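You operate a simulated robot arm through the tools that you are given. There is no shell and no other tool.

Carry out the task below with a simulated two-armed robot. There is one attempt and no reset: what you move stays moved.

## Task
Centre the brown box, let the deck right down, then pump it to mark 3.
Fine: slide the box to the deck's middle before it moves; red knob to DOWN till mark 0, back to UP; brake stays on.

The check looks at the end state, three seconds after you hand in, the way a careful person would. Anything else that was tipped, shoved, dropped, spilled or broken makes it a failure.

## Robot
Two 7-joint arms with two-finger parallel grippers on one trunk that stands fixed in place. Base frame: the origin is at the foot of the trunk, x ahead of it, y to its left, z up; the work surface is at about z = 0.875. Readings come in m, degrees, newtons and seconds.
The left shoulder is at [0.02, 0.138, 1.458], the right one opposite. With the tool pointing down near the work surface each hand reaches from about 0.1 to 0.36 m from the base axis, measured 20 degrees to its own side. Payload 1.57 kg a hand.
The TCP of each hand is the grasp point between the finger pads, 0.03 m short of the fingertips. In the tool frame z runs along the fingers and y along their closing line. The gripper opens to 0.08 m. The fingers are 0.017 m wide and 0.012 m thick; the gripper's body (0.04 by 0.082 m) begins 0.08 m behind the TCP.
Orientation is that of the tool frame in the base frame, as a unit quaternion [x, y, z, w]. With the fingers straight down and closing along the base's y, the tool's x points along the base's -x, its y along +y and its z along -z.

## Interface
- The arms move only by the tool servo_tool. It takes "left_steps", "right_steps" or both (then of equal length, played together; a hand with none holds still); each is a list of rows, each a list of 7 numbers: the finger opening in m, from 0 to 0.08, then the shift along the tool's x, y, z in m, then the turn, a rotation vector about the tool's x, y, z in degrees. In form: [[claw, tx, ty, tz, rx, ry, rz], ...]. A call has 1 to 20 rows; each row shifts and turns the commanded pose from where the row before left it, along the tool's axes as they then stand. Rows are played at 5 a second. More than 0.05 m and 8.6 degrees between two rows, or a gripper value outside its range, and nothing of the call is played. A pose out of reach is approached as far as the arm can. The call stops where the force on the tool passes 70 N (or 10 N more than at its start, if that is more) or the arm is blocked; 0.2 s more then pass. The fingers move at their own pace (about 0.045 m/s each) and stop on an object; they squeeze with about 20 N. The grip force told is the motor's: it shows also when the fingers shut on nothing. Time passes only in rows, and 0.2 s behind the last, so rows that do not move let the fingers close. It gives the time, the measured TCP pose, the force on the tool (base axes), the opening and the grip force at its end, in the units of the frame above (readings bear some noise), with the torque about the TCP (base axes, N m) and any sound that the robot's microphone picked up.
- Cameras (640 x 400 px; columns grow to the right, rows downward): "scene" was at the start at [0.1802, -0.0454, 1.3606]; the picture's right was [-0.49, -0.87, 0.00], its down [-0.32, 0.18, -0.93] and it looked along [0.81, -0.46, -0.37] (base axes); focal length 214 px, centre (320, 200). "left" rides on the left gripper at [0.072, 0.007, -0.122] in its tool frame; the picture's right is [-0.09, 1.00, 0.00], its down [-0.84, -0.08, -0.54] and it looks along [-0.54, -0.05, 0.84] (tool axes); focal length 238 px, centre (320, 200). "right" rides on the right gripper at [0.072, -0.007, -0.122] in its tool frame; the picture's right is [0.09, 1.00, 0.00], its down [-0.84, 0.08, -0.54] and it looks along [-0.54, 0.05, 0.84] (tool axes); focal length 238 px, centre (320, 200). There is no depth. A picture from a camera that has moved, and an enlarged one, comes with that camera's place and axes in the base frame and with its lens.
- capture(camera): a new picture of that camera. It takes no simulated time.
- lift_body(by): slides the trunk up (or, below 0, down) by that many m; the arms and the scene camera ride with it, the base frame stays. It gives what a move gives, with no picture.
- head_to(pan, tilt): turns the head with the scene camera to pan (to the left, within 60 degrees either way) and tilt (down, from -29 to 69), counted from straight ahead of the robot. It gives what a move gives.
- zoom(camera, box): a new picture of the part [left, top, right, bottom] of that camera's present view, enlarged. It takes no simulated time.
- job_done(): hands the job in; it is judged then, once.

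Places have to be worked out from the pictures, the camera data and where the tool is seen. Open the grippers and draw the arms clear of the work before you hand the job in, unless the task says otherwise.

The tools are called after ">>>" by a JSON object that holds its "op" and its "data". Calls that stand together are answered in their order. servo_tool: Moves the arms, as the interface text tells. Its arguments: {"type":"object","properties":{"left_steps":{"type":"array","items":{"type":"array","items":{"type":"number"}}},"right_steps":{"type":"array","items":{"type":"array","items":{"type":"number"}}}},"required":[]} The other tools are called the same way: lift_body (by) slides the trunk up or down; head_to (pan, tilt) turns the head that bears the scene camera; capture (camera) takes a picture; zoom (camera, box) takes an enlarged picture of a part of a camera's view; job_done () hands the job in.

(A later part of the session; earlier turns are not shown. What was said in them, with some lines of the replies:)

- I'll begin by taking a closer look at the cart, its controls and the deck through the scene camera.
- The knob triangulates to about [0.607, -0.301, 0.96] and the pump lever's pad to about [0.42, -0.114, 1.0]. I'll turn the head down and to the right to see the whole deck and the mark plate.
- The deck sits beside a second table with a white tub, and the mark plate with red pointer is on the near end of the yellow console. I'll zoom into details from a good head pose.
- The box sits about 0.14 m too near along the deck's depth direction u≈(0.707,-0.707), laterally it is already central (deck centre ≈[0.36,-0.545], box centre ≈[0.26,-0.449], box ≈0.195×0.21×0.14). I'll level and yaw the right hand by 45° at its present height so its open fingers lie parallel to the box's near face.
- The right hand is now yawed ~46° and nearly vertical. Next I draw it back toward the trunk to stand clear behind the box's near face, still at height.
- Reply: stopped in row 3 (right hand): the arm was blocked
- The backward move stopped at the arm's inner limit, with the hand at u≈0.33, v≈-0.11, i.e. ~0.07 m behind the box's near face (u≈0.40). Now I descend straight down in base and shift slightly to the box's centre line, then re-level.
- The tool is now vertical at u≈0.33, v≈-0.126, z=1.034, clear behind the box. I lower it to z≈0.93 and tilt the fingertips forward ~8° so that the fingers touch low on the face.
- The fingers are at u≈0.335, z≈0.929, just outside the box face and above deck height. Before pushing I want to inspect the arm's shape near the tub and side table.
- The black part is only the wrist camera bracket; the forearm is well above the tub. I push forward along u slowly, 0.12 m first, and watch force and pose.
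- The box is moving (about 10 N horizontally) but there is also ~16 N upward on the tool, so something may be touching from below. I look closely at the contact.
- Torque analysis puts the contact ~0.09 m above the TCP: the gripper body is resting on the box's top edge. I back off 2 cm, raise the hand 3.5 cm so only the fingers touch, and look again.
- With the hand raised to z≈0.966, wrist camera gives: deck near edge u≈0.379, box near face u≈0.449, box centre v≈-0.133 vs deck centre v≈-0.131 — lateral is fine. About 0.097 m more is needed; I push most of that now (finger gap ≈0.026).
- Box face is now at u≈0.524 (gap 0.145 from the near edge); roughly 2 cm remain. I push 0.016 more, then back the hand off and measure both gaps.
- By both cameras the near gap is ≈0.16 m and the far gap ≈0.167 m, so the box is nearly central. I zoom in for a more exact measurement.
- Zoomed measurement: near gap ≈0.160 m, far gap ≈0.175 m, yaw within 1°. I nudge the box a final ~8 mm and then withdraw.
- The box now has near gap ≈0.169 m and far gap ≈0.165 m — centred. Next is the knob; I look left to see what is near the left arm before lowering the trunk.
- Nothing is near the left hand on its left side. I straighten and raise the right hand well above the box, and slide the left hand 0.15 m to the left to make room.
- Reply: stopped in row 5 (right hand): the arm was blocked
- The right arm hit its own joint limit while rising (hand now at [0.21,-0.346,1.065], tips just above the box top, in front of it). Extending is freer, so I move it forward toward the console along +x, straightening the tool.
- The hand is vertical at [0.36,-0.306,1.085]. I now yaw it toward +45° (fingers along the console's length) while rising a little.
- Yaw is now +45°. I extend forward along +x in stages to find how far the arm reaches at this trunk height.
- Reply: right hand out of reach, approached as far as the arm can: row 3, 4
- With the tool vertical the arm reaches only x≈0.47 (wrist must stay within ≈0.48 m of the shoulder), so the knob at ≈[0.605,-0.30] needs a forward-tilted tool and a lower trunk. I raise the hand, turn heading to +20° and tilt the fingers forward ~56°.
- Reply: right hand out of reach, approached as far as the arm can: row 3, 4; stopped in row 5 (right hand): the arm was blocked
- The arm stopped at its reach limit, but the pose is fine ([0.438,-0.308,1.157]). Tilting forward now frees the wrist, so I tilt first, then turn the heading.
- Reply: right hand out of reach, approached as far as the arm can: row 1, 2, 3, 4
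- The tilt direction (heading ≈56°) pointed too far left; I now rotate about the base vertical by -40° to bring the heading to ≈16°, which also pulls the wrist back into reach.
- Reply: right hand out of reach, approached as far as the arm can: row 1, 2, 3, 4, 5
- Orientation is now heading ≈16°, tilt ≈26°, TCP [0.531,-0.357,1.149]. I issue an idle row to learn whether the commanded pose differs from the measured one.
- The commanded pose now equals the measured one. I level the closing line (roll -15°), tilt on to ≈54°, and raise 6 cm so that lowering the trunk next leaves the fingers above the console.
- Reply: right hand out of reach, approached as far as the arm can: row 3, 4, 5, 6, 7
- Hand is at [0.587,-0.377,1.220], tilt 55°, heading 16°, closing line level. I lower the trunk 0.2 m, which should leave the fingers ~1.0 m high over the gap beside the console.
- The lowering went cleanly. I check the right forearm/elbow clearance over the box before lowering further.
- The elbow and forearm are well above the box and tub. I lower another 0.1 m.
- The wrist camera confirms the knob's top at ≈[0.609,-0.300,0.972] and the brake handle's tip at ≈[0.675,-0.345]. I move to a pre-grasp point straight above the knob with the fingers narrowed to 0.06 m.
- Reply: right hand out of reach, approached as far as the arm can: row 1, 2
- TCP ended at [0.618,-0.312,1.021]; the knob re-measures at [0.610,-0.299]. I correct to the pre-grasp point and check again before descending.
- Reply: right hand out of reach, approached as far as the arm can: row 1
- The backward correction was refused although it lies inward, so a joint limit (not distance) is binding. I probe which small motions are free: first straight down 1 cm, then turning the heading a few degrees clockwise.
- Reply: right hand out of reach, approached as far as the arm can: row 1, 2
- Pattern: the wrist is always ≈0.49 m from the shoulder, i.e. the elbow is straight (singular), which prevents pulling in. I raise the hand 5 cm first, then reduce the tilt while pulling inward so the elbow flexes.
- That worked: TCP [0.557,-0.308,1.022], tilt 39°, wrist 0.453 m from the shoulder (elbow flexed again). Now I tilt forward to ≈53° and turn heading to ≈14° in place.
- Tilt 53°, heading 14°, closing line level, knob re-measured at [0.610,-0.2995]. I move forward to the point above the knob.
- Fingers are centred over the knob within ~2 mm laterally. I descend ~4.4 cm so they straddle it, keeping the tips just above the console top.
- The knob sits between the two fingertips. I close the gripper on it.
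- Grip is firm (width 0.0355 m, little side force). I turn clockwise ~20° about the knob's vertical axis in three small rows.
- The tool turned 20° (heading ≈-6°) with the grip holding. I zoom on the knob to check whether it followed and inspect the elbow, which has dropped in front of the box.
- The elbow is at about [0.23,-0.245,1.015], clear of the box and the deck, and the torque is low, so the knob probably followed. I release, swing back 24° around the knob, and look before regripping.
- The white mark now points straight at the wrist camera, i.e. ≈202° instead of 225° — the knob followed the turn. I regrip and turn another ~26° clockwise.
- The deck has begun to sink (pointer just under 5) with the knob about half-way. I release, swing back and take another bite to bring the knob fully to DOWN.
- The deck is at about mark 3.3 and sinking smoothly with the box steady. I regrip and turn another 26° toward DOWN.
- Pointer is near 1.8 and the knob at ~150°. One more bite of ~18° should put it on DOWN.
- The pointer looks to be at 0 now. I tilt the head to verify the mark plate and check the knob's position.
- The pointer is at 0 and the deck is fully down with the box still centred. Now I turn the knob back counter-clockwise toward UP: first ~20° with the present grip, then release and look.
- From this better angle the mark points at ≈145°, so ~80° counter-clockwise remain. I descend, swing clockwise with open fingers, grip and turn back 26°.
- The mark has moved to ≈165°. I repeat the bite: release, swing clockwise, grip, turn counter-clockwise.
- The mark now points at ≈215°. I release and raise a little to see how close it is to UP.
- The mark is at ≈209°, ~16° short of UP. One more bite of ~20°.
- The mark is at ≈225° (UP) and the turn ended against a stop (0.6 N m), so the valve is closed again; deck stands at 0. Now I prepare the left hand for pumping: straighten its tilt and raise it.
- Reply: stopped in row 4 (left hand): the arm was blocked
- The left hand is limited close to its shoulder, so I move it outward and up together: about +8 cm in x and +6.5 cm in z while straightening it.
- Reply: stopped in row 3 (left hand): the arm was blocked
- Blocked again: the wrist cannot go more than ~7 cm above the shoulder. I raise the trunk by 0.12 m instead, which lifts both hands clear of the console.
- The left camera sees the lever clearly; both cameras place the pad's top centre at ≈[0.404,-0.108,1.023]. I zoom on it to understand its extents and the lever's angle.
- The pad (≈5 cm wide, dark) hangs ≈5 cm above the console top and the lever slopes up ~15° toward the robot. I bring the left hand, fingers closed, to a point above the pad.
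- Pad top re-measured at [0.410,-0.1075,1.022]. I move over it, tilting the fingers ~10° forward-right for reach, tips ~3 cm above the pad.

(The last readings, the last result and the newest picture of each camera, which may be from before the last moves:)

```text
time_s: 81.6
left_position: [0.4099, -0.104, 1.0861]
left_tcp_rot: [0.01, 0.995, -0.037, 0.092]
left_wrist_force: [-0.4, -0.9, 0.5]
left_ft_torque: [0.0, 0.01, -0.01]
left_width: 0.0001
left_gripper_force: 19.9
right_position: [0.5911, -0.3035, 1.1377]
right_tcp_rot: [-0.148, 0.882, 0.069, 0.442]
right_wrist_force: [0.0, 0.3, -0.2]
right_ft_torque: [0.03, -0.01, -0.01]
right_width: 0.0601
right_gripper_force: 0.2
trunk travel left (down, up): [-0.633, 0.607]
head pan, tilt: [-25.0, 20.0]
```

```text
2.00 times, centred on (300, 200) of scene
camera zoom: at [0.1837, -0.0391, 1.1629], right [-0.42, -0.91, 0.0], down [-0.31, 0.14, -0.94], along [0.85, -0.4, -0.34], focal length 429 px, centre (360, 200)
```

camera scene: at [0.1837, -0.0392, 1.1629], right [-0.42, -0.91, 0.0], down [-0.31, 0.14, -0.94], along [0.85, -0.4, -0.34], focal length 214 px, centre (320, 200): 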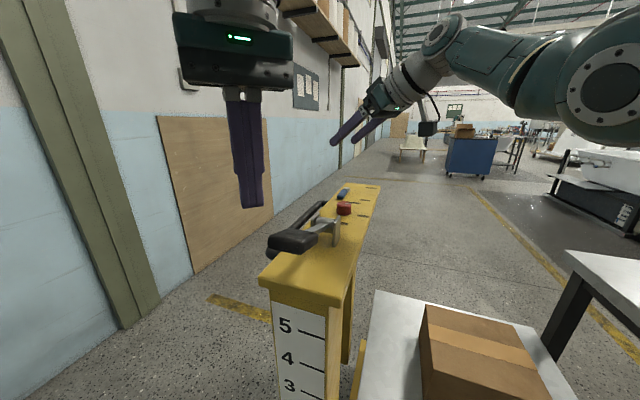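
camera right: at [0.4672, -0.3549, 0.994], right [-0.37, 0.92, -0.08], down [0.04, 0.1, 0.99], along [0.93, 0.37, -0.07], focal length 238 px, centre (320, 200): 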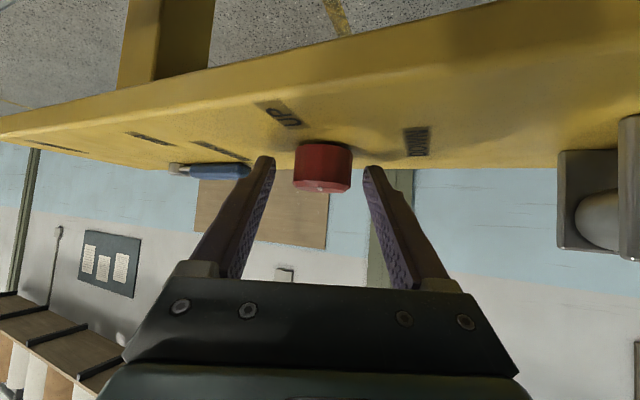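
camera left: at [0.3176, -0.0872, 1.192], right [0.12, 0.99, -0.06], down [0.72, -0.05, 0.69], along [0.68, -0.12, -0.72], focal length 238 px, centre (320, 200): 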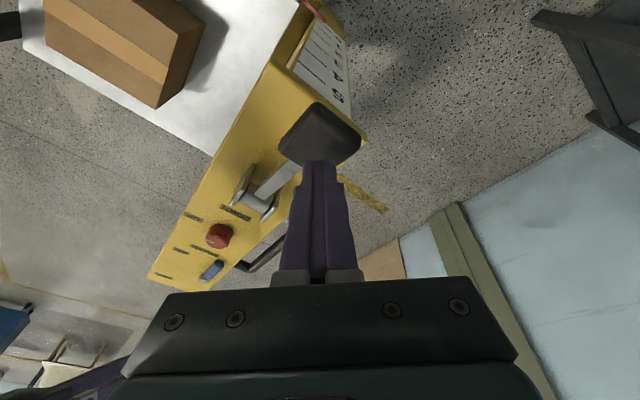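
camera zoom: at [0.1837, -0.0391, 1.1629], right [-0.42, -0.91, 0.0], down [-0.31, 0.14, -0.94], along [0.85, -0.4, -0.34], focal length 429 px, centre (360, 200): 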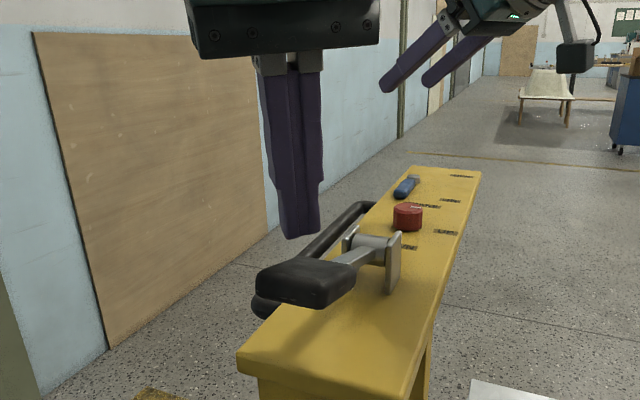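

Fingertips are ~3.5 cm above the pad's centre. I press straight down slowly: first 4.5 cm, watching the force.

>>> {"op": "servo_tool", "data": {"left_steps": [[0.0, 0.006, 0.003, 0.0098, 0, 0, 0], [0.0, 0.0018, 0.0007, 0.0098, 0, 0, 0], [0.0, 0.0018, 0.0007, 0.0098, 0, 0, 0], [0.0, 0.0018, 0.0007, 0.0098, 0, 0, 0], [0.0, 0.0009, 0.0004, 0.0049, 0, 0, 0]]}}

>>> {"op": "zoom", "data": {"camera": "scene", "box": [200, 100, 400, 300]}}

```text
time_s: 82.8
left_position: [0.4064, -0.1026, 1.0404]
left_tcp_rot: [0.012, 0.995, -0.039, 0.091]
left_wrist_force: [-1.1, 1.1, 2.4]
left_ft_torque: [0.1, 0.06, 0.05]
left_width: 0.0001
left_gripper_force: 20.3
right_position: [0.5931, -0.3043, 1.1373]
right_tcp_rot: [-0.148, 0.882, 0.069, 0.442]
right_wrist_force: [0.3, -0.8, -0.7]
right_ft_torque: [0.03, -0.01, 0.01]
right_width: 0.0599
right_gripper_force: 0.0
trunk travel left (down, up): [-0.633, 0.607]
head pan, tilt: [-25.0, 20.0]
```

```text
2.00 times, centred on (300, 200) of scene
camera zoom: at [0.1837, -0.0389, 1.1629], right [-0.42, -0.91, 0.0], down [-0.31, 0.14, -0.94], along [0.85, -0.4, -0.34], focal length 429 px, centre (360, 200)
```

zoom: 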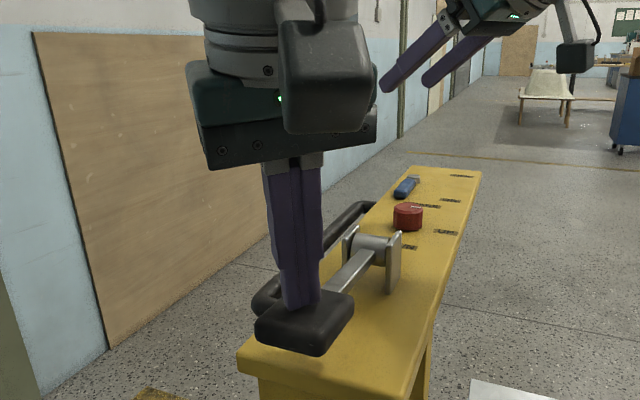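

The pad is moving down under light force (~2.5 N). I press on another 3.5 cm to complete the stroke.

>>> {"op": "servo_tool", "data": {"left_steps": [[0.0, 0.0018, 0.0007, 0.0098, 0, 0, 0], [0.0, 0.0018, 0.0007, 0.0098, 0, 0, 0], [0.0, 0.0018, 0.0007, 0.0098, 0, 0, 0], [0.0, 0.0009, 0.0004, 0.0049, 0, 0, 0]]}}

>>> {"op": "capture", "data": {"camera": "scene"}}

>>> {"op": "capture", "data": {"camera": "left"}}

```text
time_s: 83.8
left_position: [0.4078, -0.1024, 1.0049]
left_tcp_rot: [0.01, 0.995, -0.039, 0.092]
left_wrist_force: [-1.1, -0.2, 3.7]
left_ft_torque: [-0.08, 0.03, -0.02]
left_width: 0.0003
left_gripper_force: 20.0
right_position: [0.5924, -0.3037, 1.1393]
right_tcp_rot: [-0.148, 0.882, 0.069, 0.442]
right_wrist_force: [0.3, -0.4, 0.7]
right_ft_torque: [-0.01, 0.0, -0.01]
right_width: 0.06
right_gripper_force: 0.1
trunk travel left (down, up): [-0.633, 0.607]
head pan, tilt: [-25.0, 20.0]
```

```text
taken
camera scene: at [0.1838, -0.0392, 1.1629], right [-0.42, -0.91, 0.0], down [-0.31, 0.14, -0.94], along [0.85, -0.4, -0.34], focal length 214 px, centre (320, 200)
```

scene: 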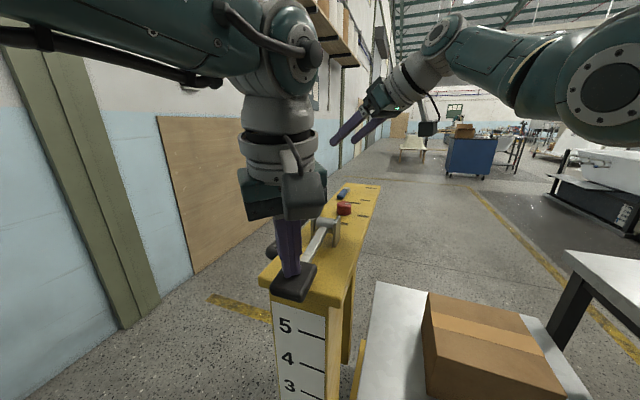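

```text
taken
camera left: at [0.3151, -0.0842, 1.1109], right [0.12, 0.99, -0.06], down [0.72, -0.05, 0.69], along [0.68, -0.12, -0.72], focal length 238 px, centre (320, 200)
```

left: 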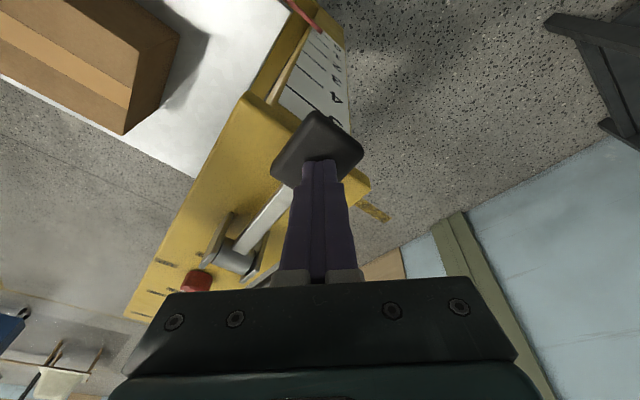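

The box's picture has shifted up, so the stroke lifted the deck a little. I press the last centimetre, then look at the pointer.

>>> {"op": "servo_tool", "data": {"left_steps": [[0.0, 0.0009, 0.0004, 0.0049, 0, 0, 0], [0.0, 0.0009, 0.0004, 0.0049, 0, 0, 0], [0.0, 0, 0, 0, 0, 0, 0]]}}

>>> {"op": "head_to", "data": {"pan": -30, "tilt": 50}}

>>> {"op": "capture", "data": {"camera": "scene"}}

>>> {"op": "zoom", "data": {"camera": "scene", "box": [240, 180, 400, 340]}}

```text
time_s: 84.5
left_position: [0.4086, -0.1023, 1.0012]
left_tcp_rot: [0.011, 0.995, -0.039, 0.093]
left_wrist_force: [-12.6, 9.0, 35.4]
left_ft_torque: [0.01, 0.44, -0.12]
left_width: 0.0
left_gripper_force: 20.3
right_position: [0.5937, -0.3038, 1.1387]
right_tcp_rot: [-0.147, 0.882, 0.069, 0.443]
right_wrist_force: [0.1, -0.4, 0.1]
right_ft_torque: [0.03, 0.0, 0.01]
right_width: 0.06
right_gripper_force: 0.0
trunk travel left (down, up): [-0.633, 0.607]
head pan, tilt: [-25.0, 20.0]
stopped in row 3 (left hand): the force on the tool passed its limit at 74 N (the readings are from after the stop); the commanded pose is now the measured one
```

```text
time_s: 85.4
left_position: [0.4083, -0.1014, 1.0006]
left_tcp_rot: [0.01, 0.995, -0.038, 0.094]
left_wrist_force: [-19.1, 13.6, 56.9]
left_ft_torque: [-0.04, 0.8, -0.08]
left_width: 0.0
left_gripper_force: 20.3
right_position: [0.5937, -0.3037, 1.1386]
right_tcp_rot: [-0.148, 0.882, 0.069, 0.442]
right_wrist_force: [-0.3, -0.2, -0.2]
right_ft_torque: [0.01, -0.03, 0.0]
right_width: 0.0598
right_gripper_force: 0.0
trunk travel left (down, up): [-0.633, 0.607]
head pan, tilt: [-30.0, 50.0]
```

```text
taken
camera scene: at [0.1667, -0.0373, 1.1177], right [-0.5, -0.87, 0.0], down [-0.66, 0.38, -0.64], along [0.56, -0.32, -0.77], focal length 214 px, centre (320, 200)
```

scene: 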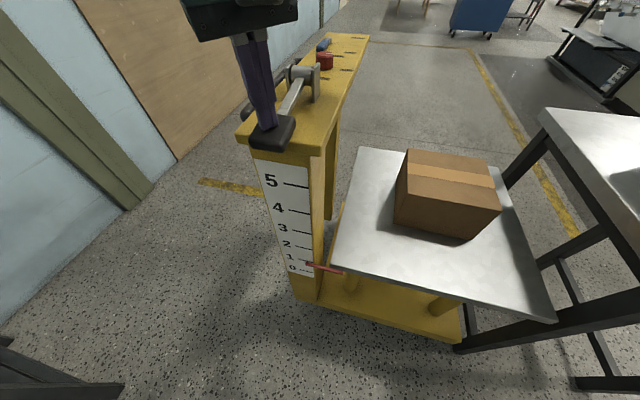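

```text
2.50 times, centred on (320, 260) of scene
camera zoom: at [0.1667, -0.0373, 1.1177], right [-0.5, -0.87, 0.0], down [-0.66, 0.38, -0.64], along [0.56, -0.32, -0.77], focal length 536 px, centre (320, 50)
```

zoom: 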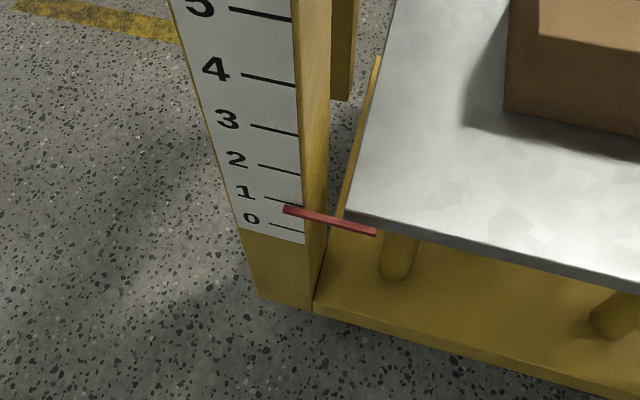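

One full stroke brought the pointer from 0 to roughly 0.7; the lever is at its lower stop. I lift the hand to see whether the lever springs back.

>>> {"op": "servo_tool", "data": {"left_steps": [[0.0, -0.0018, -0.0007, -0.0098, 0, 0, 0], [0.0, -0.0018, -0.0007, -0.0098, 0, 0, 0], [0.0, -0.0018, -0.0007, -0.0098, 0, 0, 0], [0.0, -0.0018, -0.0007, -0.0098, 0, 0, 0], [0.0, -0.0018, -0.0007, -0.0098, 0, 0, 0], [0.0, -0.0018, -0.0007, -0.0098, 0, 0, 0], [0.0, 0, 0, 0, 0, 0, 0]]}}

>>> {"op": "capture", "data": {"camera": "scene"}}

>>> {"op": "zoom", "data": {"camera": "scene", "box": [240, 180, 400, 340]}}

>>> {"op": "capture", "data": {"camera": "left"}}

```text
time_s: 87.0
left_position: [0.4064, -0.1023, 1.059]
left_tcp_rot: [0.011, 0.995, -0.04, 0.092]
left_wrist_force: [1.0, -0.2, 0.5]
left_ft_torque: [-0.03, 0.0, -0.01]
left_width: 0.0
left_gripper_force: 20.3
right_position: [0.5933, -0.3044, 1.1373]
right_tcp_rot: [-0.149, 0.882, 0.069, 0.441]
right_wrist_force: [0.8, -0.2, 0.7]
right_ft_torque: [0.0, -0.01, 0.02]
right_width: 0.0598
right_gripper_force: 0.1
trunk travel left (down, up): [-0.633, 0.607]
head pan, tilt: [-30.0, 50.0]
```

```text
taken
camera scene: at [0.1662, -0.0383, 1.1173], right [-0.5, -0.87, 0.0], down [-0.66, 0.38, -0.64], along [0.56, -0.32, -0.77], focal length 214 px, centre (320, 200)
```

scene: 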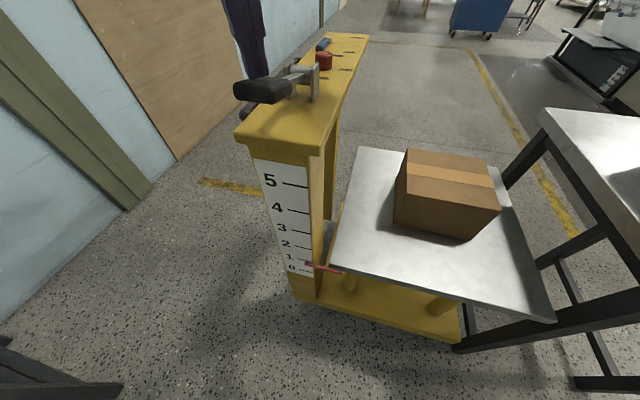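

```text
2.50 times, centred on (320, 260) of scene
camera zoom: at [0.1662, -0.0383, 1.1173], right [-0.5, -0.87, 0.0], down [-0.66, 0.38, -0.64], along [0.56, -0.32, -0.77], focal length 536 px, centre (320, 50)
```

zoom: 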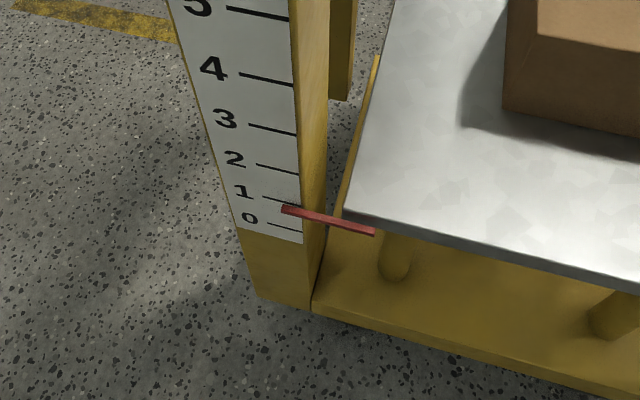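

```text
taken
camera left: at [0.314, -0.0845, 1.1651], right [0.12, 0.99, -0.06], down [0.72, -0.05, 0.69], along [0.68, -0.12, -0.72], focal length 238 px, centre (320, 200)
```

left: 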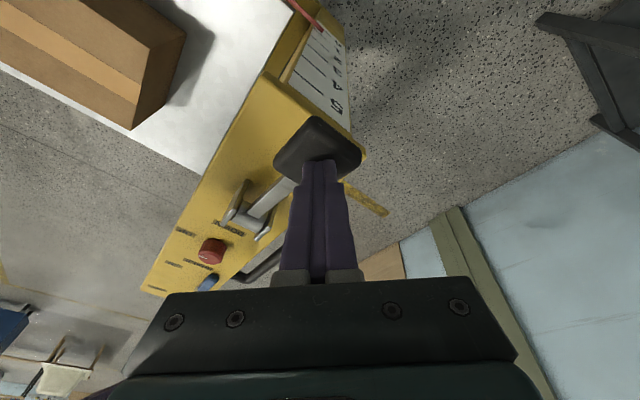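

The lever springs back up by itself and the deck holds. I do a second full stroke (TCP 1.059 → 1.004) and return, then read the pointer.

>>> {"op": "servo_tool", "data": {"left_steps": [[0.0, 0.0017, 0.0007, 0.0092, 0, 0, 0], [0.0, 0.0017, 0.0007, 0.0092, 0, 0, 0], [0.0, 0.0017, 0.0007, 0.0092, 0, 0, 0], [0.0, 0.0017, 0.0007, 0.0092, 0, 0, 0], [0.0, 0.0017, 0.0007, 0.0092, 0, 0, 0], [0.0, 0.0016, 0.0006, 0.0084, 0, 0, 0], [0.0, 0, 0, 0, 0, 0, 0], [0.0, -0.0017, -0.0007, -0.0092, 0, 0, 0], [0.0, -0.0017, -0.0007, -0.0092, 0, 0, 0], [0.0, -0.0017, -0.0007, -0.0092, 0, 0, 0], [0.0, -0.0017, -0.0007, -0.0092, 0, 0, 0], [0.0, -0.0017, -0.0007, -0.0092, 0, 0, 0], [0.0, -0.0016, -0.0006, -0.0084, 0, 0, 0], [0.0, 0, 0, 0, 0, 0, 0]]}}

>>> {"op": "zoom", "data": {"camera": "scene", "box": [240, 180, 400, 340]}}

>>> {"op": "capture", "data": {"camera": "scene"}}

```text
time_s: 90.0
left_position: [0.4051, -0.104, 1.0593]
left_tcp_rot: [0.011, 0.995, -0.04, 0.092]
left_wrist_force: [0.4, -1.4, 0.6]
left_ft_torque: [-0.01, -0.01, 0.01]
left_width: 0.0
left_gripper_force: 19.5
right_position: [0.5924, -0.3029, 1.1377]
right_tcp_rot: [-0.148, 0.882, 0.069, 0.442]
right_wrist_force: [0.2, -0.7, -0.3]
right_ft_torque: [-0.03, -0.01, 0.0]
right_width: 0.06
right_gripper_force: 0.1
trunk travel left (down, up): [-0.633, 0.607]
head pan, tilt: [-30.0, 50.0]
```

```text
2.50 times, centred on (320, 260) of scene
camera zoom: at [0.1662, -0.0383, 1.1173], right [-0.5, -0.87, 0.0], down [-0.66, 0.38, -0.64], along [0.56, -0.32, -0.77], focal length 536 px, centre (320, 50)
```

zoom: 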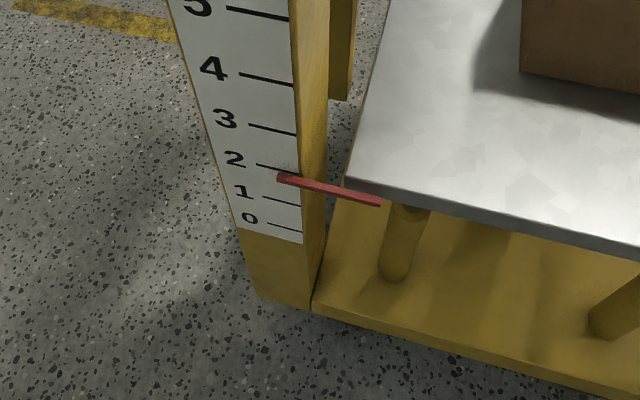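

```text
taken
camera scene: at [0.1662, -0.0383, 1.1173], right [-0.5, -0.87, 0.0], down [-0.66, 0.38, -0.64], along [0.56, -0.32, -0.77], focal length 214 px, centre (320, 200)
```

scene: 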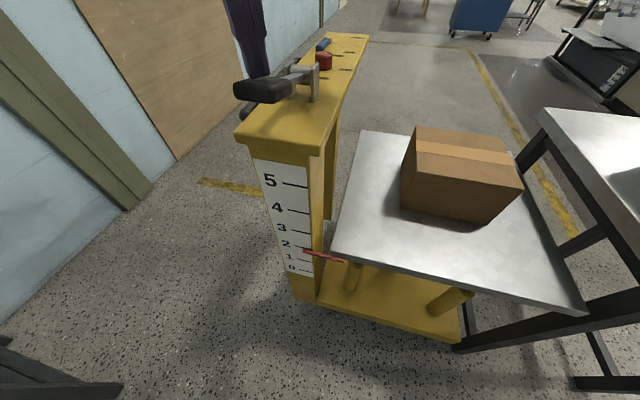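

Pointer now reads ≈1.7 seen from above, i.e. ≈2 after allowing for the ~0.27 parallax seen at mark 0: about one mark per stroke. I give a third identical stroke.

>>> {"op": "servo_tool", "data": {"left_steps": [[0.0, 0.0017, 0.0007, 0.0092, 0, 0, 0], [0.0, 0.0017, 0.0007, 0.0092, 0, 0, 0], [0.0, 0.0017, 0.0007, 0.0092, 0, 0, 0], [0.0, 0.0017, 0.0007, 0.0092, 0, 0, 0], [0.0, 0.0017, 0.0007, 0.0092, 0, 0, 0], [0.0, 0.0016, 0.0006, 0.0084, 0, 0, 0], [0.0, 0, 0, 0, 0, 0, 0]]}}

>>> {"op": "zoom", "data": {"camera": "scene", "box": [240, 180, 400, 340]}}

```text
time_s: 91.6
left_position: [0.408, -0.1041, 1.0036]
left_tcp_rot: [0.011, 0.995, -0.04, 0.092]
left_wrist_force: [0.0, 0.2, 4.7]
left_ft_torque: [-0.06, 0.03, -0.02]
left_width: 0.0
left_gripper_force: 19.8
right_position: [0.5937, -0.3039, 1.1382]
right_tcp_rot: [-0.148, 0.882, 0.069, 0.442]
right_wrist_force: [0.1, 0.7, 0.0]
right_ft_torque: [0.01, 0.01, -0.02]
right_width: 0.0602
right_gripper_force: 0.0
trunk travel left (down, up): [-0.633, 0.607]
head pan, tilt: [-30.0, 50.0]
```

```text
2.50 times, centred on (320, 260) of scene
camera zoom: at [0.1663, -0.0383, 1.1174], right [-0.5, -0.87, 0.0], down [-0.66, 0.38, -0.64], along [0.56, -0.32, -0.77], focal length 536 px, centre (320, 50)
```

zoom: 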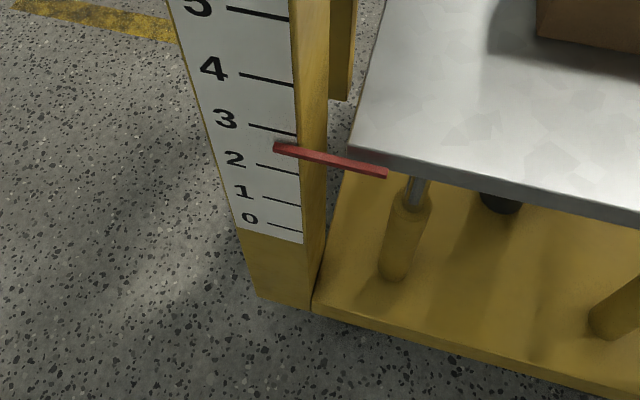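

The pointer appears at ≈2.55 seen from above; with the parallax (pointer ~1 cm in front of the plate) that is ≈2.75–2.85. I release the lever and look again in case the deck was still moving.

>>> {"op": "servo_tool", "data": {"left_steps": [[0.0, -0.0017, -0.0007, -0.0092, 0, 0, 0], [0.0, -0.0017, -0.0007, -0.0092, 0, 0, 0], [0.0, -0.0017, -0.0007, -0.0092, 0, 0, 0], [0.0, -0.0017, -0.0007, -0.0092, 0, 0, 0], [0.0, -0.0017, -0.0007, -0.0092, 0, 0, 0], [0.0, -0.0016, -0.0006, -0.0084, 0, 0, 0], [0.0, 0, 0, 0, 0, 0, 0]]}}

>>> {"op": "zoom", "data": {"camera": "scene", "box": [240, 180, 400, 340]}}

>>> {"op": "head_to", "data": {"pan": -30, "tilt": 40}}

>>> {"op": "zoom", "data": {"camera": "scene", "box": [240, 180, 400, 380]}}

>>> {"op": "zoom", "data": {"camera": "left", "box": [260, 0, 380, 130]}}

```text
time_s: 93.2
left_position: [0.406, -0.1031, 1.0589]
left_tcp_rot: [0.01, 0.995, -0.04, 0.091]
left_wrist_force: [0.4, -1.1, 1.1]
left_ft_torque: [-0.01, -0.03, 0.05]
left_width: 0.0
left_gripper_force: 20.4
right_position: [0.5941, -0.3044, 1.1379]
right_tcp_rot: [-0.148, 0.882, 0.069, 0.442]
right_wrist_force: [-0.6, -0.4, -0.6]
right_ft_torque: [0.03, 0.03, 0.0]
right_width: 0.06
right_gripper_force: 0.0
trunk travel left (down, up): [-0.633, 0.607]
head pan, tilt: [-30.0, 50.0]
```

```text
2.50 times, centred on (320, 260) of scene
camera zoom: at [0.1662, -0.0383, 1.1173], right [-0.5, -0.87, 0.0], down [-0.66, 0.38, -0.64], along [0.56, -0.32, -0.77], focal length 536 px, centre (320, 50)
```

zoom: 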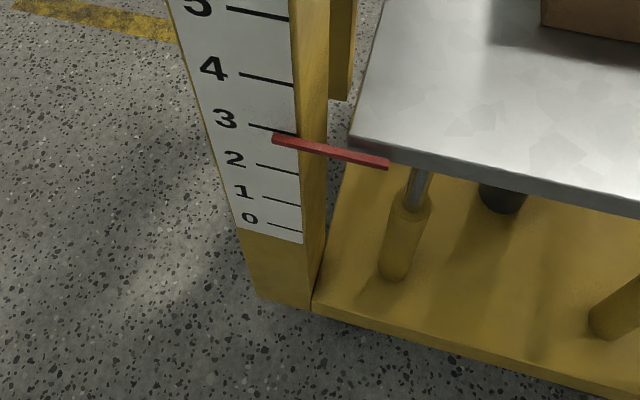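

```text
time_s: 93.9
left_position: [0.406, -0.102, 1.0588]
left_tcp_rot: [0.011, 0.995, -0.039, 0.092]
left_wrist_force: [0.3, -0.2, 1.4]
left_ft_torque: [0.01, 0.03, -0.02]
left_width: 0.0
left_gripper_force: 20.3
right_position: [0.5928, -0.3027, 1.1386]
right_tcp_rot: [-0.148, 0.882, 0.069, 0.442]
right_wrist_force: [-0.9, 0.7, 0.9]
right_ft_torque: [0.01, -0.01, -0.03]
right_width: 0.06
right_gripper_force: 0.0
trunk travel left (down, up): [-0.633, 0.607]
head pan, tilt: [-30.0, 40.0]
```

```text
2.00 times, centred on (320, 280) of scene
camera zoom: at [0.1731, -0.0422, 1.1314], right [-0.5, -0.87, 0.0], down [-0.56, 0.32, -0.77], along [0.66, -0.38, -0.64], focal length 429 px, centre (320, 40)
```

zoom: 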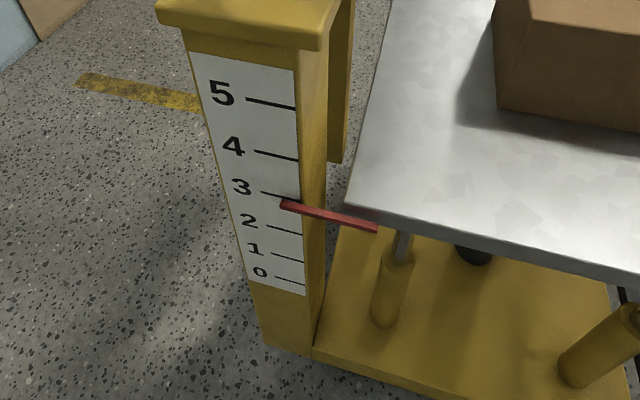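

```text
3.08 times, centred on (320, 65) of left
camera zoom: at [0.314, -0.084, 1.1642], right [0.12, 0.99, -0.06], down [0.72, -0.05, 0.69], along [0.68, -0.12, -0.72], focal length 733 px, centre (320, 615)
```

zoom: 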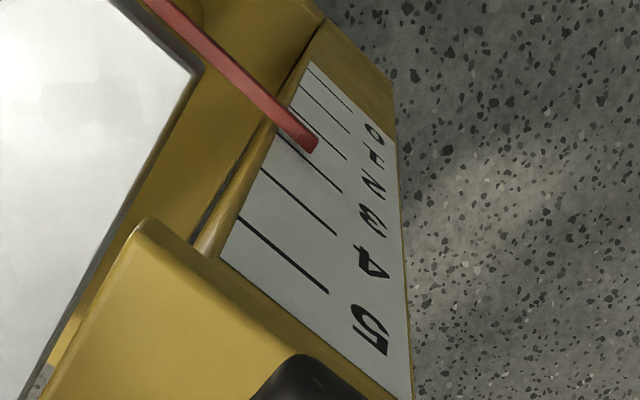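

The deck crept up a bit more after the stroke: pointer now ≈2.75–2.8 visually, i.e. ≈2.9–3.0 with parallax. I take a much closer zoom to judge exactly.

>>> {"op": "zoom", "data": {"camera": "scene", "box": [270, 240, 350, 320]}}

>>> {"op": "head_to", "data": {"pan": -30, "tilt": 22}}

>>> {"op": "zoom", "data": {"camera": "scene", "box": [260, 300, 360, 400]}}

>>> {"op": "capture", "data": {"camera": "scene"}}

```text
5.00 times, centred on (310, 280) of scene
camera zoom: at [0.1731, -0.0422, 1.1314], right [-0.5, -0.87, 0.0], down [-0.56, 0.32, -0.77], along [0.66, -0.38, -0.64], focal length 1072 px, centre (370, -200)
```

zoom: 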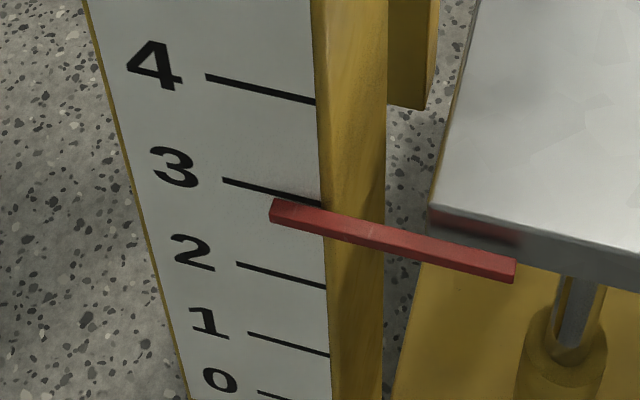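

```text
time_s: 94.8
left_position: [0.406, -0.1037, 1.0583]
left_tcp_rot: [0.01, 0.995, -0.04, 0.092]
left_wrist_force: [0.0, -0.3, 1.4]
left_ft_torque: [0.05, -0.02, 0.01]
left_width: 0.0
left_gripper_force: 20.7
right_position: [0.5927, -0.3051, 1.1378]
right_tcp_rot: [-0.148, 0.882, 0.069, 0.441]
right_wrist_force: [0.0, -0.4, -0.6]
right_ft_torque: [0.02, 0.04, -0.01]
right_width: 0.0599
right_gripper_force: 0.0
trunk travel left (down, up): [-0.633, 0.607]
head pan, tilt: [-30.0, 22.0]
```

```text
4.00 times, centred on (310, 350) of scene
camera zoom: at [0.1798, -0.0461, 1.1596], right [-0.5, -0.87, 0.0], down [-0.32, 0.19, -0.93], along [0.8, -0.46, -0.38], focal length 858 px, centre (360, -400)
```

zoom: 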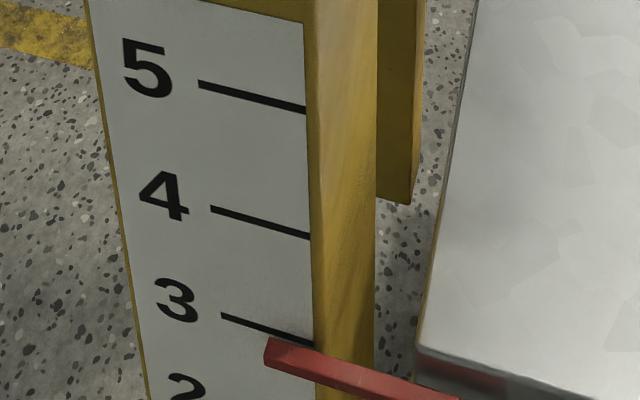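

```text
taken
camera scene: at [0.1798, -0.0461, 1.1596], right [-0.5, -0.87, 0.0], down [-0.32, 0.19, -0.93], along [0.8, -0.46, -0.38], focal length 214 px, centre (320, 200)
```

scene: 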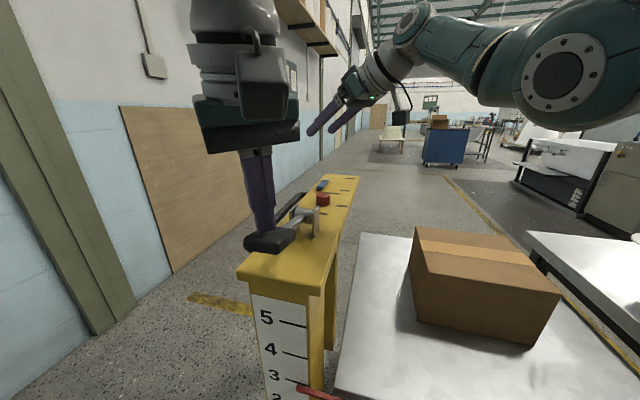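

Precise geometry of this zoom puts the pointer at ≈2.96–3.0, so three strokes hit mark 3. I now lift the trunk to carry both hands straight up, clear of lever and knob.

>>> {"op": "lift_body", "data": {"by": 0.1}}

>>> {"op": "lift_body", "data": {"by": 0.2}}

>>> {"op": "head_to", "data": {"pan": -40, "tilt": 50}}

>>> {"op": "capture", "data": {"camera": "scene"}}

>>> {"op": "capture", "data": {"camera": "left"}}

```text
time_s: 96.1
left_position: [0.4059, -0.102, 1.1575]
left_tcp_rot: [0.01, 0.995, -0.039, 0.092]
left_wrist_force: [-0.4, 0.2, -0.6]
left_ft_torque: [0.02, -0.04, 0.01]
left_width: 0.0002
left_gripper_force: 20.5
right_position: [0.593, -0.3044, 1.2382]
right_tcp_rot: [-0.148, 0.883, 0.069, 0.441]
right_wrist_force: [0.9, -0.4, 0.0]
right_ft_torque: [-0.06, 0.01, -0.01]
right_width: 0.0601
right_gripper_force: 0.1
trunk travel left (down, up): [-0.733, 0.507]
head pan, tilt: [-30.0, 22.0]
```

```text
time_s: 98.2
left_position: [0.4062, -0.1029, 1.358]
left_tcp_rot: [0.011, 0.995, -0.039, 0.093]
left_wrist_force: [0.5, -0.6, 0.2]
left_ft_torque: [0.01, 0.03, 0.0]
left_width: 0.0001
left_gripper_force: 20.0
right_position: [0.5922, -0.3036, 1.4381]
right_tcp_rot: [-0.147, 0.883, 0.068, 0.441]
right_wrist_force: [0.7, 0.0, 0.4]
right_ft_torque: [-0.01, 0.03, 0.02]
right_width: 0.0598
right_gripper_force: 0.0
trunk travel left (down, up): [-0.933, 0.307]
head pan, tilt: [-30.0, 22.0]
```

```text
time_s: 99.2
left_position: [0.4057, -0.1016, 1.3586]
left_tcp_rot: [0.01, 0.995, -0.039, 0.092]
left_wrist_force: [0.0, -0.4, -0.5]
left_ft_torque: [0.02, 0.0, 0.0]
left_width: 0.0001
left_gripper_force: 19.5
right_position: [0.593, -0.3034, 1.4381]
right_tcp_rot: [-0.147, 0.883, 0.069, 0.441]
right_wrist_force: [-0.1, 0.1, -1.2]
right_ft_torque: [0.02, -0.02, 0.03]
right_width: 0.0601
right_gripper_force: 0.1
trunk travel left (down, up): [-0.933, 0.307]
head pan, tilt: [-40.0, 50.0]
```

```text
taken
camera scene: at [0.1584, -0.0492, 1.4174], right [-0.64, -0.77, 0.0], down [-0.59, 0.49, -0.64], along [0.49, -0.41, -0.77], focal length 214 px, centre (320, 200)
```

scene: 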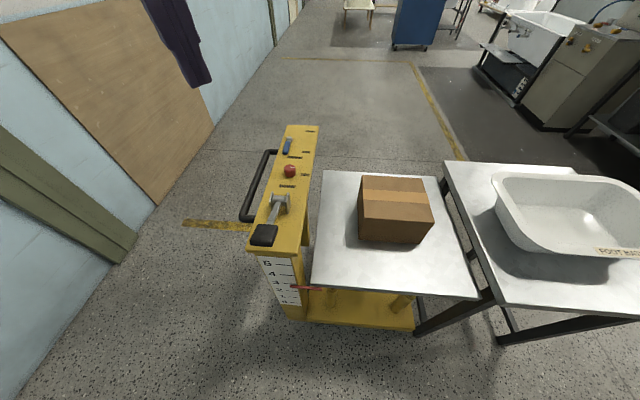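

```text
taken
camera left: at [0.3139, -0.084, 1.4641], right [0.12, 0.99, -0.06], down [0.72, -0.05, 0.69], along [0.68, -0.12, -0.72], focal length 238 px, centre (320, 200)
```

left: 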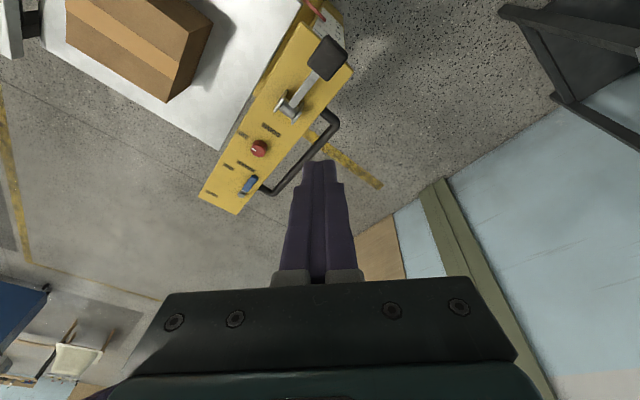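

The overhead view shows the box in the middle of the deck, knob and brake as they should be. I zoom to verify centring, pointer, knob and brake once more.

>>> {"op": "zoom", "data": {"camera": "scene", "box": [300, 150, 500, 310]}}

>>> {"op": "zoom", "data": {"camera": "scene", "box": [235, 115, 335, 215]}}

>>> {"op": "zoom", "data": {"camera": "scene", "box": [250, 250, 330, 310]}}

```text
2.50 times, centred on (400, 230) of scene
camera zoom: at [0.1584, -0.0492, 1.4174], right [-0.64, -0.77, 0.0], down [-0.59, 0.49, -0.64], along [0.49, -0.41, -0.77], focal length 536 px, centre (120, 125)
```

zoom: 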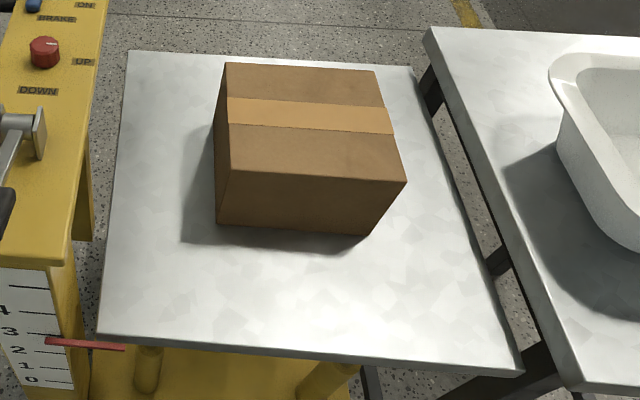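

```text
4.00 times, centred on (285, 165) of scene
camera zoom: at [0.1584, -0.0492, 1.4174], right [-0.64, -0.77, 0.0], down [-0.59, 0.49, -0.64], along [0.49, -0.41, -0.77], focal length 858 px, centre (460, 340)
```

zoom: 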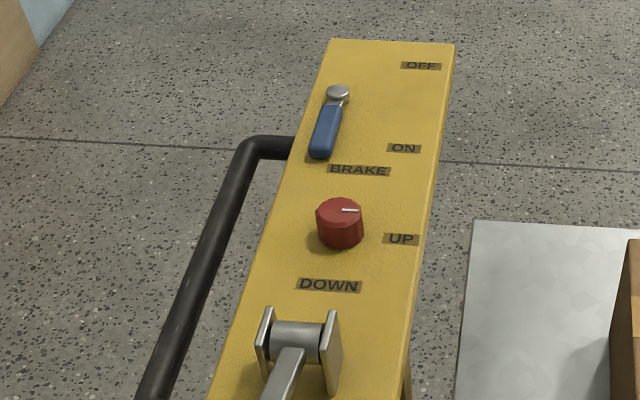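

```text
6.67 times, centred on (290, 280) of scene
camera zoom: at [0.1584, -0.0492, 1.4174], right [-0.64, -0.77, 0.0], down [-0.59, 0.49, -0.64], along [0.49, -0.41, -0.77], focal length 1430 px, centre (520, -333)
```

zoom: 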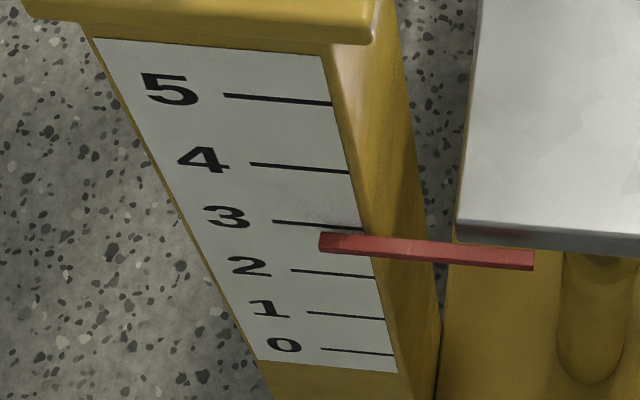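

All checks agree: box centred within ~2–3 mm, knob mark on UP, brake lever on ON, pointer ≈2.97. I open both grippers and draw the arms back away from the work, high above it.

>>> {"op": "servo_tool", "data": {"left_steps": [[0.08, 0.008, 0.02, 0, 0, 0, 0], [0.08, 0.008, 0.02, 0, 0, 0, 0], [0.08, 0.008, 0.02, 0, 0, 0, 0], [0.08, 0.008, 0.02, 0, 0, 0, 0], [0.08, 0.008, 0.02, 0, 0, 0, 0], [0.08, 0, 0, 0, 0, 0, 0]], "right_steps": [[0.08, 0.0182, 0.0038, -0.0243, 0, 0, 0], [0.08, 0.0182, 0.0038, -0.0243, 0, 0, 0], [0.08, 0.0182, 0.0038, -0.0243, 0, 0, 0], [0.08, 0.0182, 0.0038, -0.0243, 0, 0, 0], [0.08, 0.0182, 0.0038, -0.0243, 0, 0, 0], [0.08, 0, 0, 0, 0, 0, 0]]}}

>>> {"op": "capture", "data": {"camera": "scene"}}

>>> {"op": "zoom", "data": {"camera": "scene", "box": [250, 250, 330, 310]}}

```text
time_s: 100.6
left_position: [0.3701, -0.0024, 1.3443]
left_tcp_rot: [0.01, 0.995, -0.039, 0.092]
left_wrist_force: [0.6, -0.1, -0.4]
left_ft_torque: [-0.01, 0.02, 0.0]
left_width: 0.0802
left_gripper_force: 0.1
right_position: [0.4432, -0.3347, 1.4376]
right_tcp_rot: [-0.148, 0.882, 0.07, 0.442]
right_wrist_force: [-0.3, -0.6, -0.6]
right_ft_torque: [0.0, -0.02, 0.02]
right_width: 0.0797
right_gripper_force: 0.2
trunk travel left (down, up): [-0.933, 0.307]
head pan, tilt: [-40.0, 50.0]
```

```text
taken
camera scene: at [0.1583, -0.0492, 1.4173], right [-0.64, -0.77, 0.0], down [-0.59, 0.49, -0.64], along [0.49, -0.41, -0.77], focal length 214 px, centre (320, 200)
```

scene: 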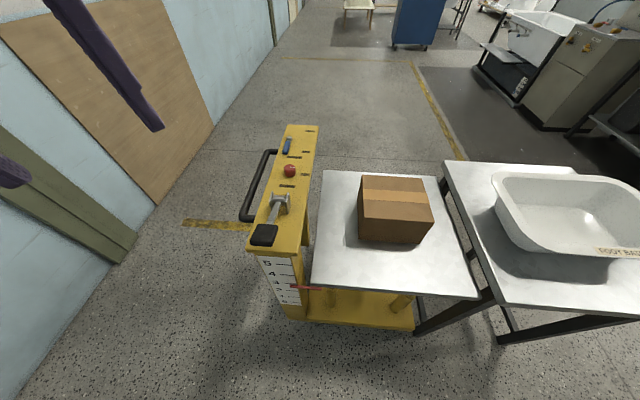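

```text
6.67 times, centred on (290, 280) of scene
camera zoom: at [0.1583, -0.0492, 1.4173], right [-0.64, -0.77, 0.0], down [-0.59, 0.49, -0.64], along [0.49, -0.41, -0.77], focal length 1430 px, centre (520, -333)
```

zoom: 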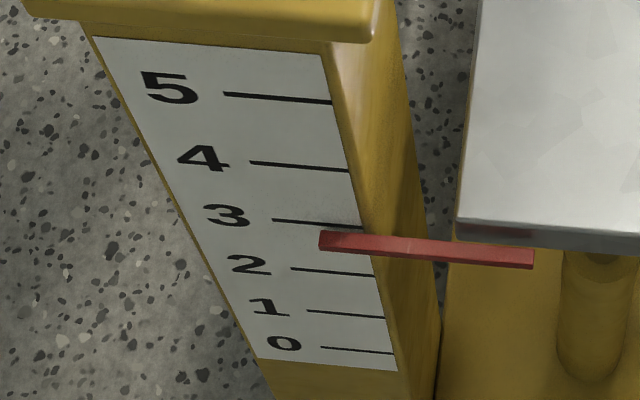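

Both grippers are open and the arms are well above and back from the work; the pointer stays at mark 3, the box is centred, the knob is at UP and the brake is still ON. I hand the job in.

>>> {"op": "job_done", "data": {}}

```text
The job is handed in.
```

The box is centred, the deck has been let right down to mark 0, and it is now pumped back up to mark 3. I've handed the job in; no verdict has come back yet.

- **Box:** I pushed it about 15 cm toward the far side of the deck. In the last pictures it sits within about 3 mm of the deck's middle, square to the edges.
- **Letting down:** I turned the red knob to DOWN a bit at a time. The deck started to sink when the knob was about halfway. I turned the knob back to UP, against its stop, with the pointer at 0.
- **Pumping:** It took three strokes of the lever, about one mark each. The pointer reads about 2.97, allowing for the camera looking down at it, and it did not sink afterwards.
- **Brake:** It stayed ON throughout.
- **Surroundings:** The tub and side table were not touched. During the first push the gripper body leaned on the box's top edge with about 16 N. I raised the hand before going on and saw no harm to the box.
- **Arms:** Both grippers are open, and the arms are drawn back and well above the work.
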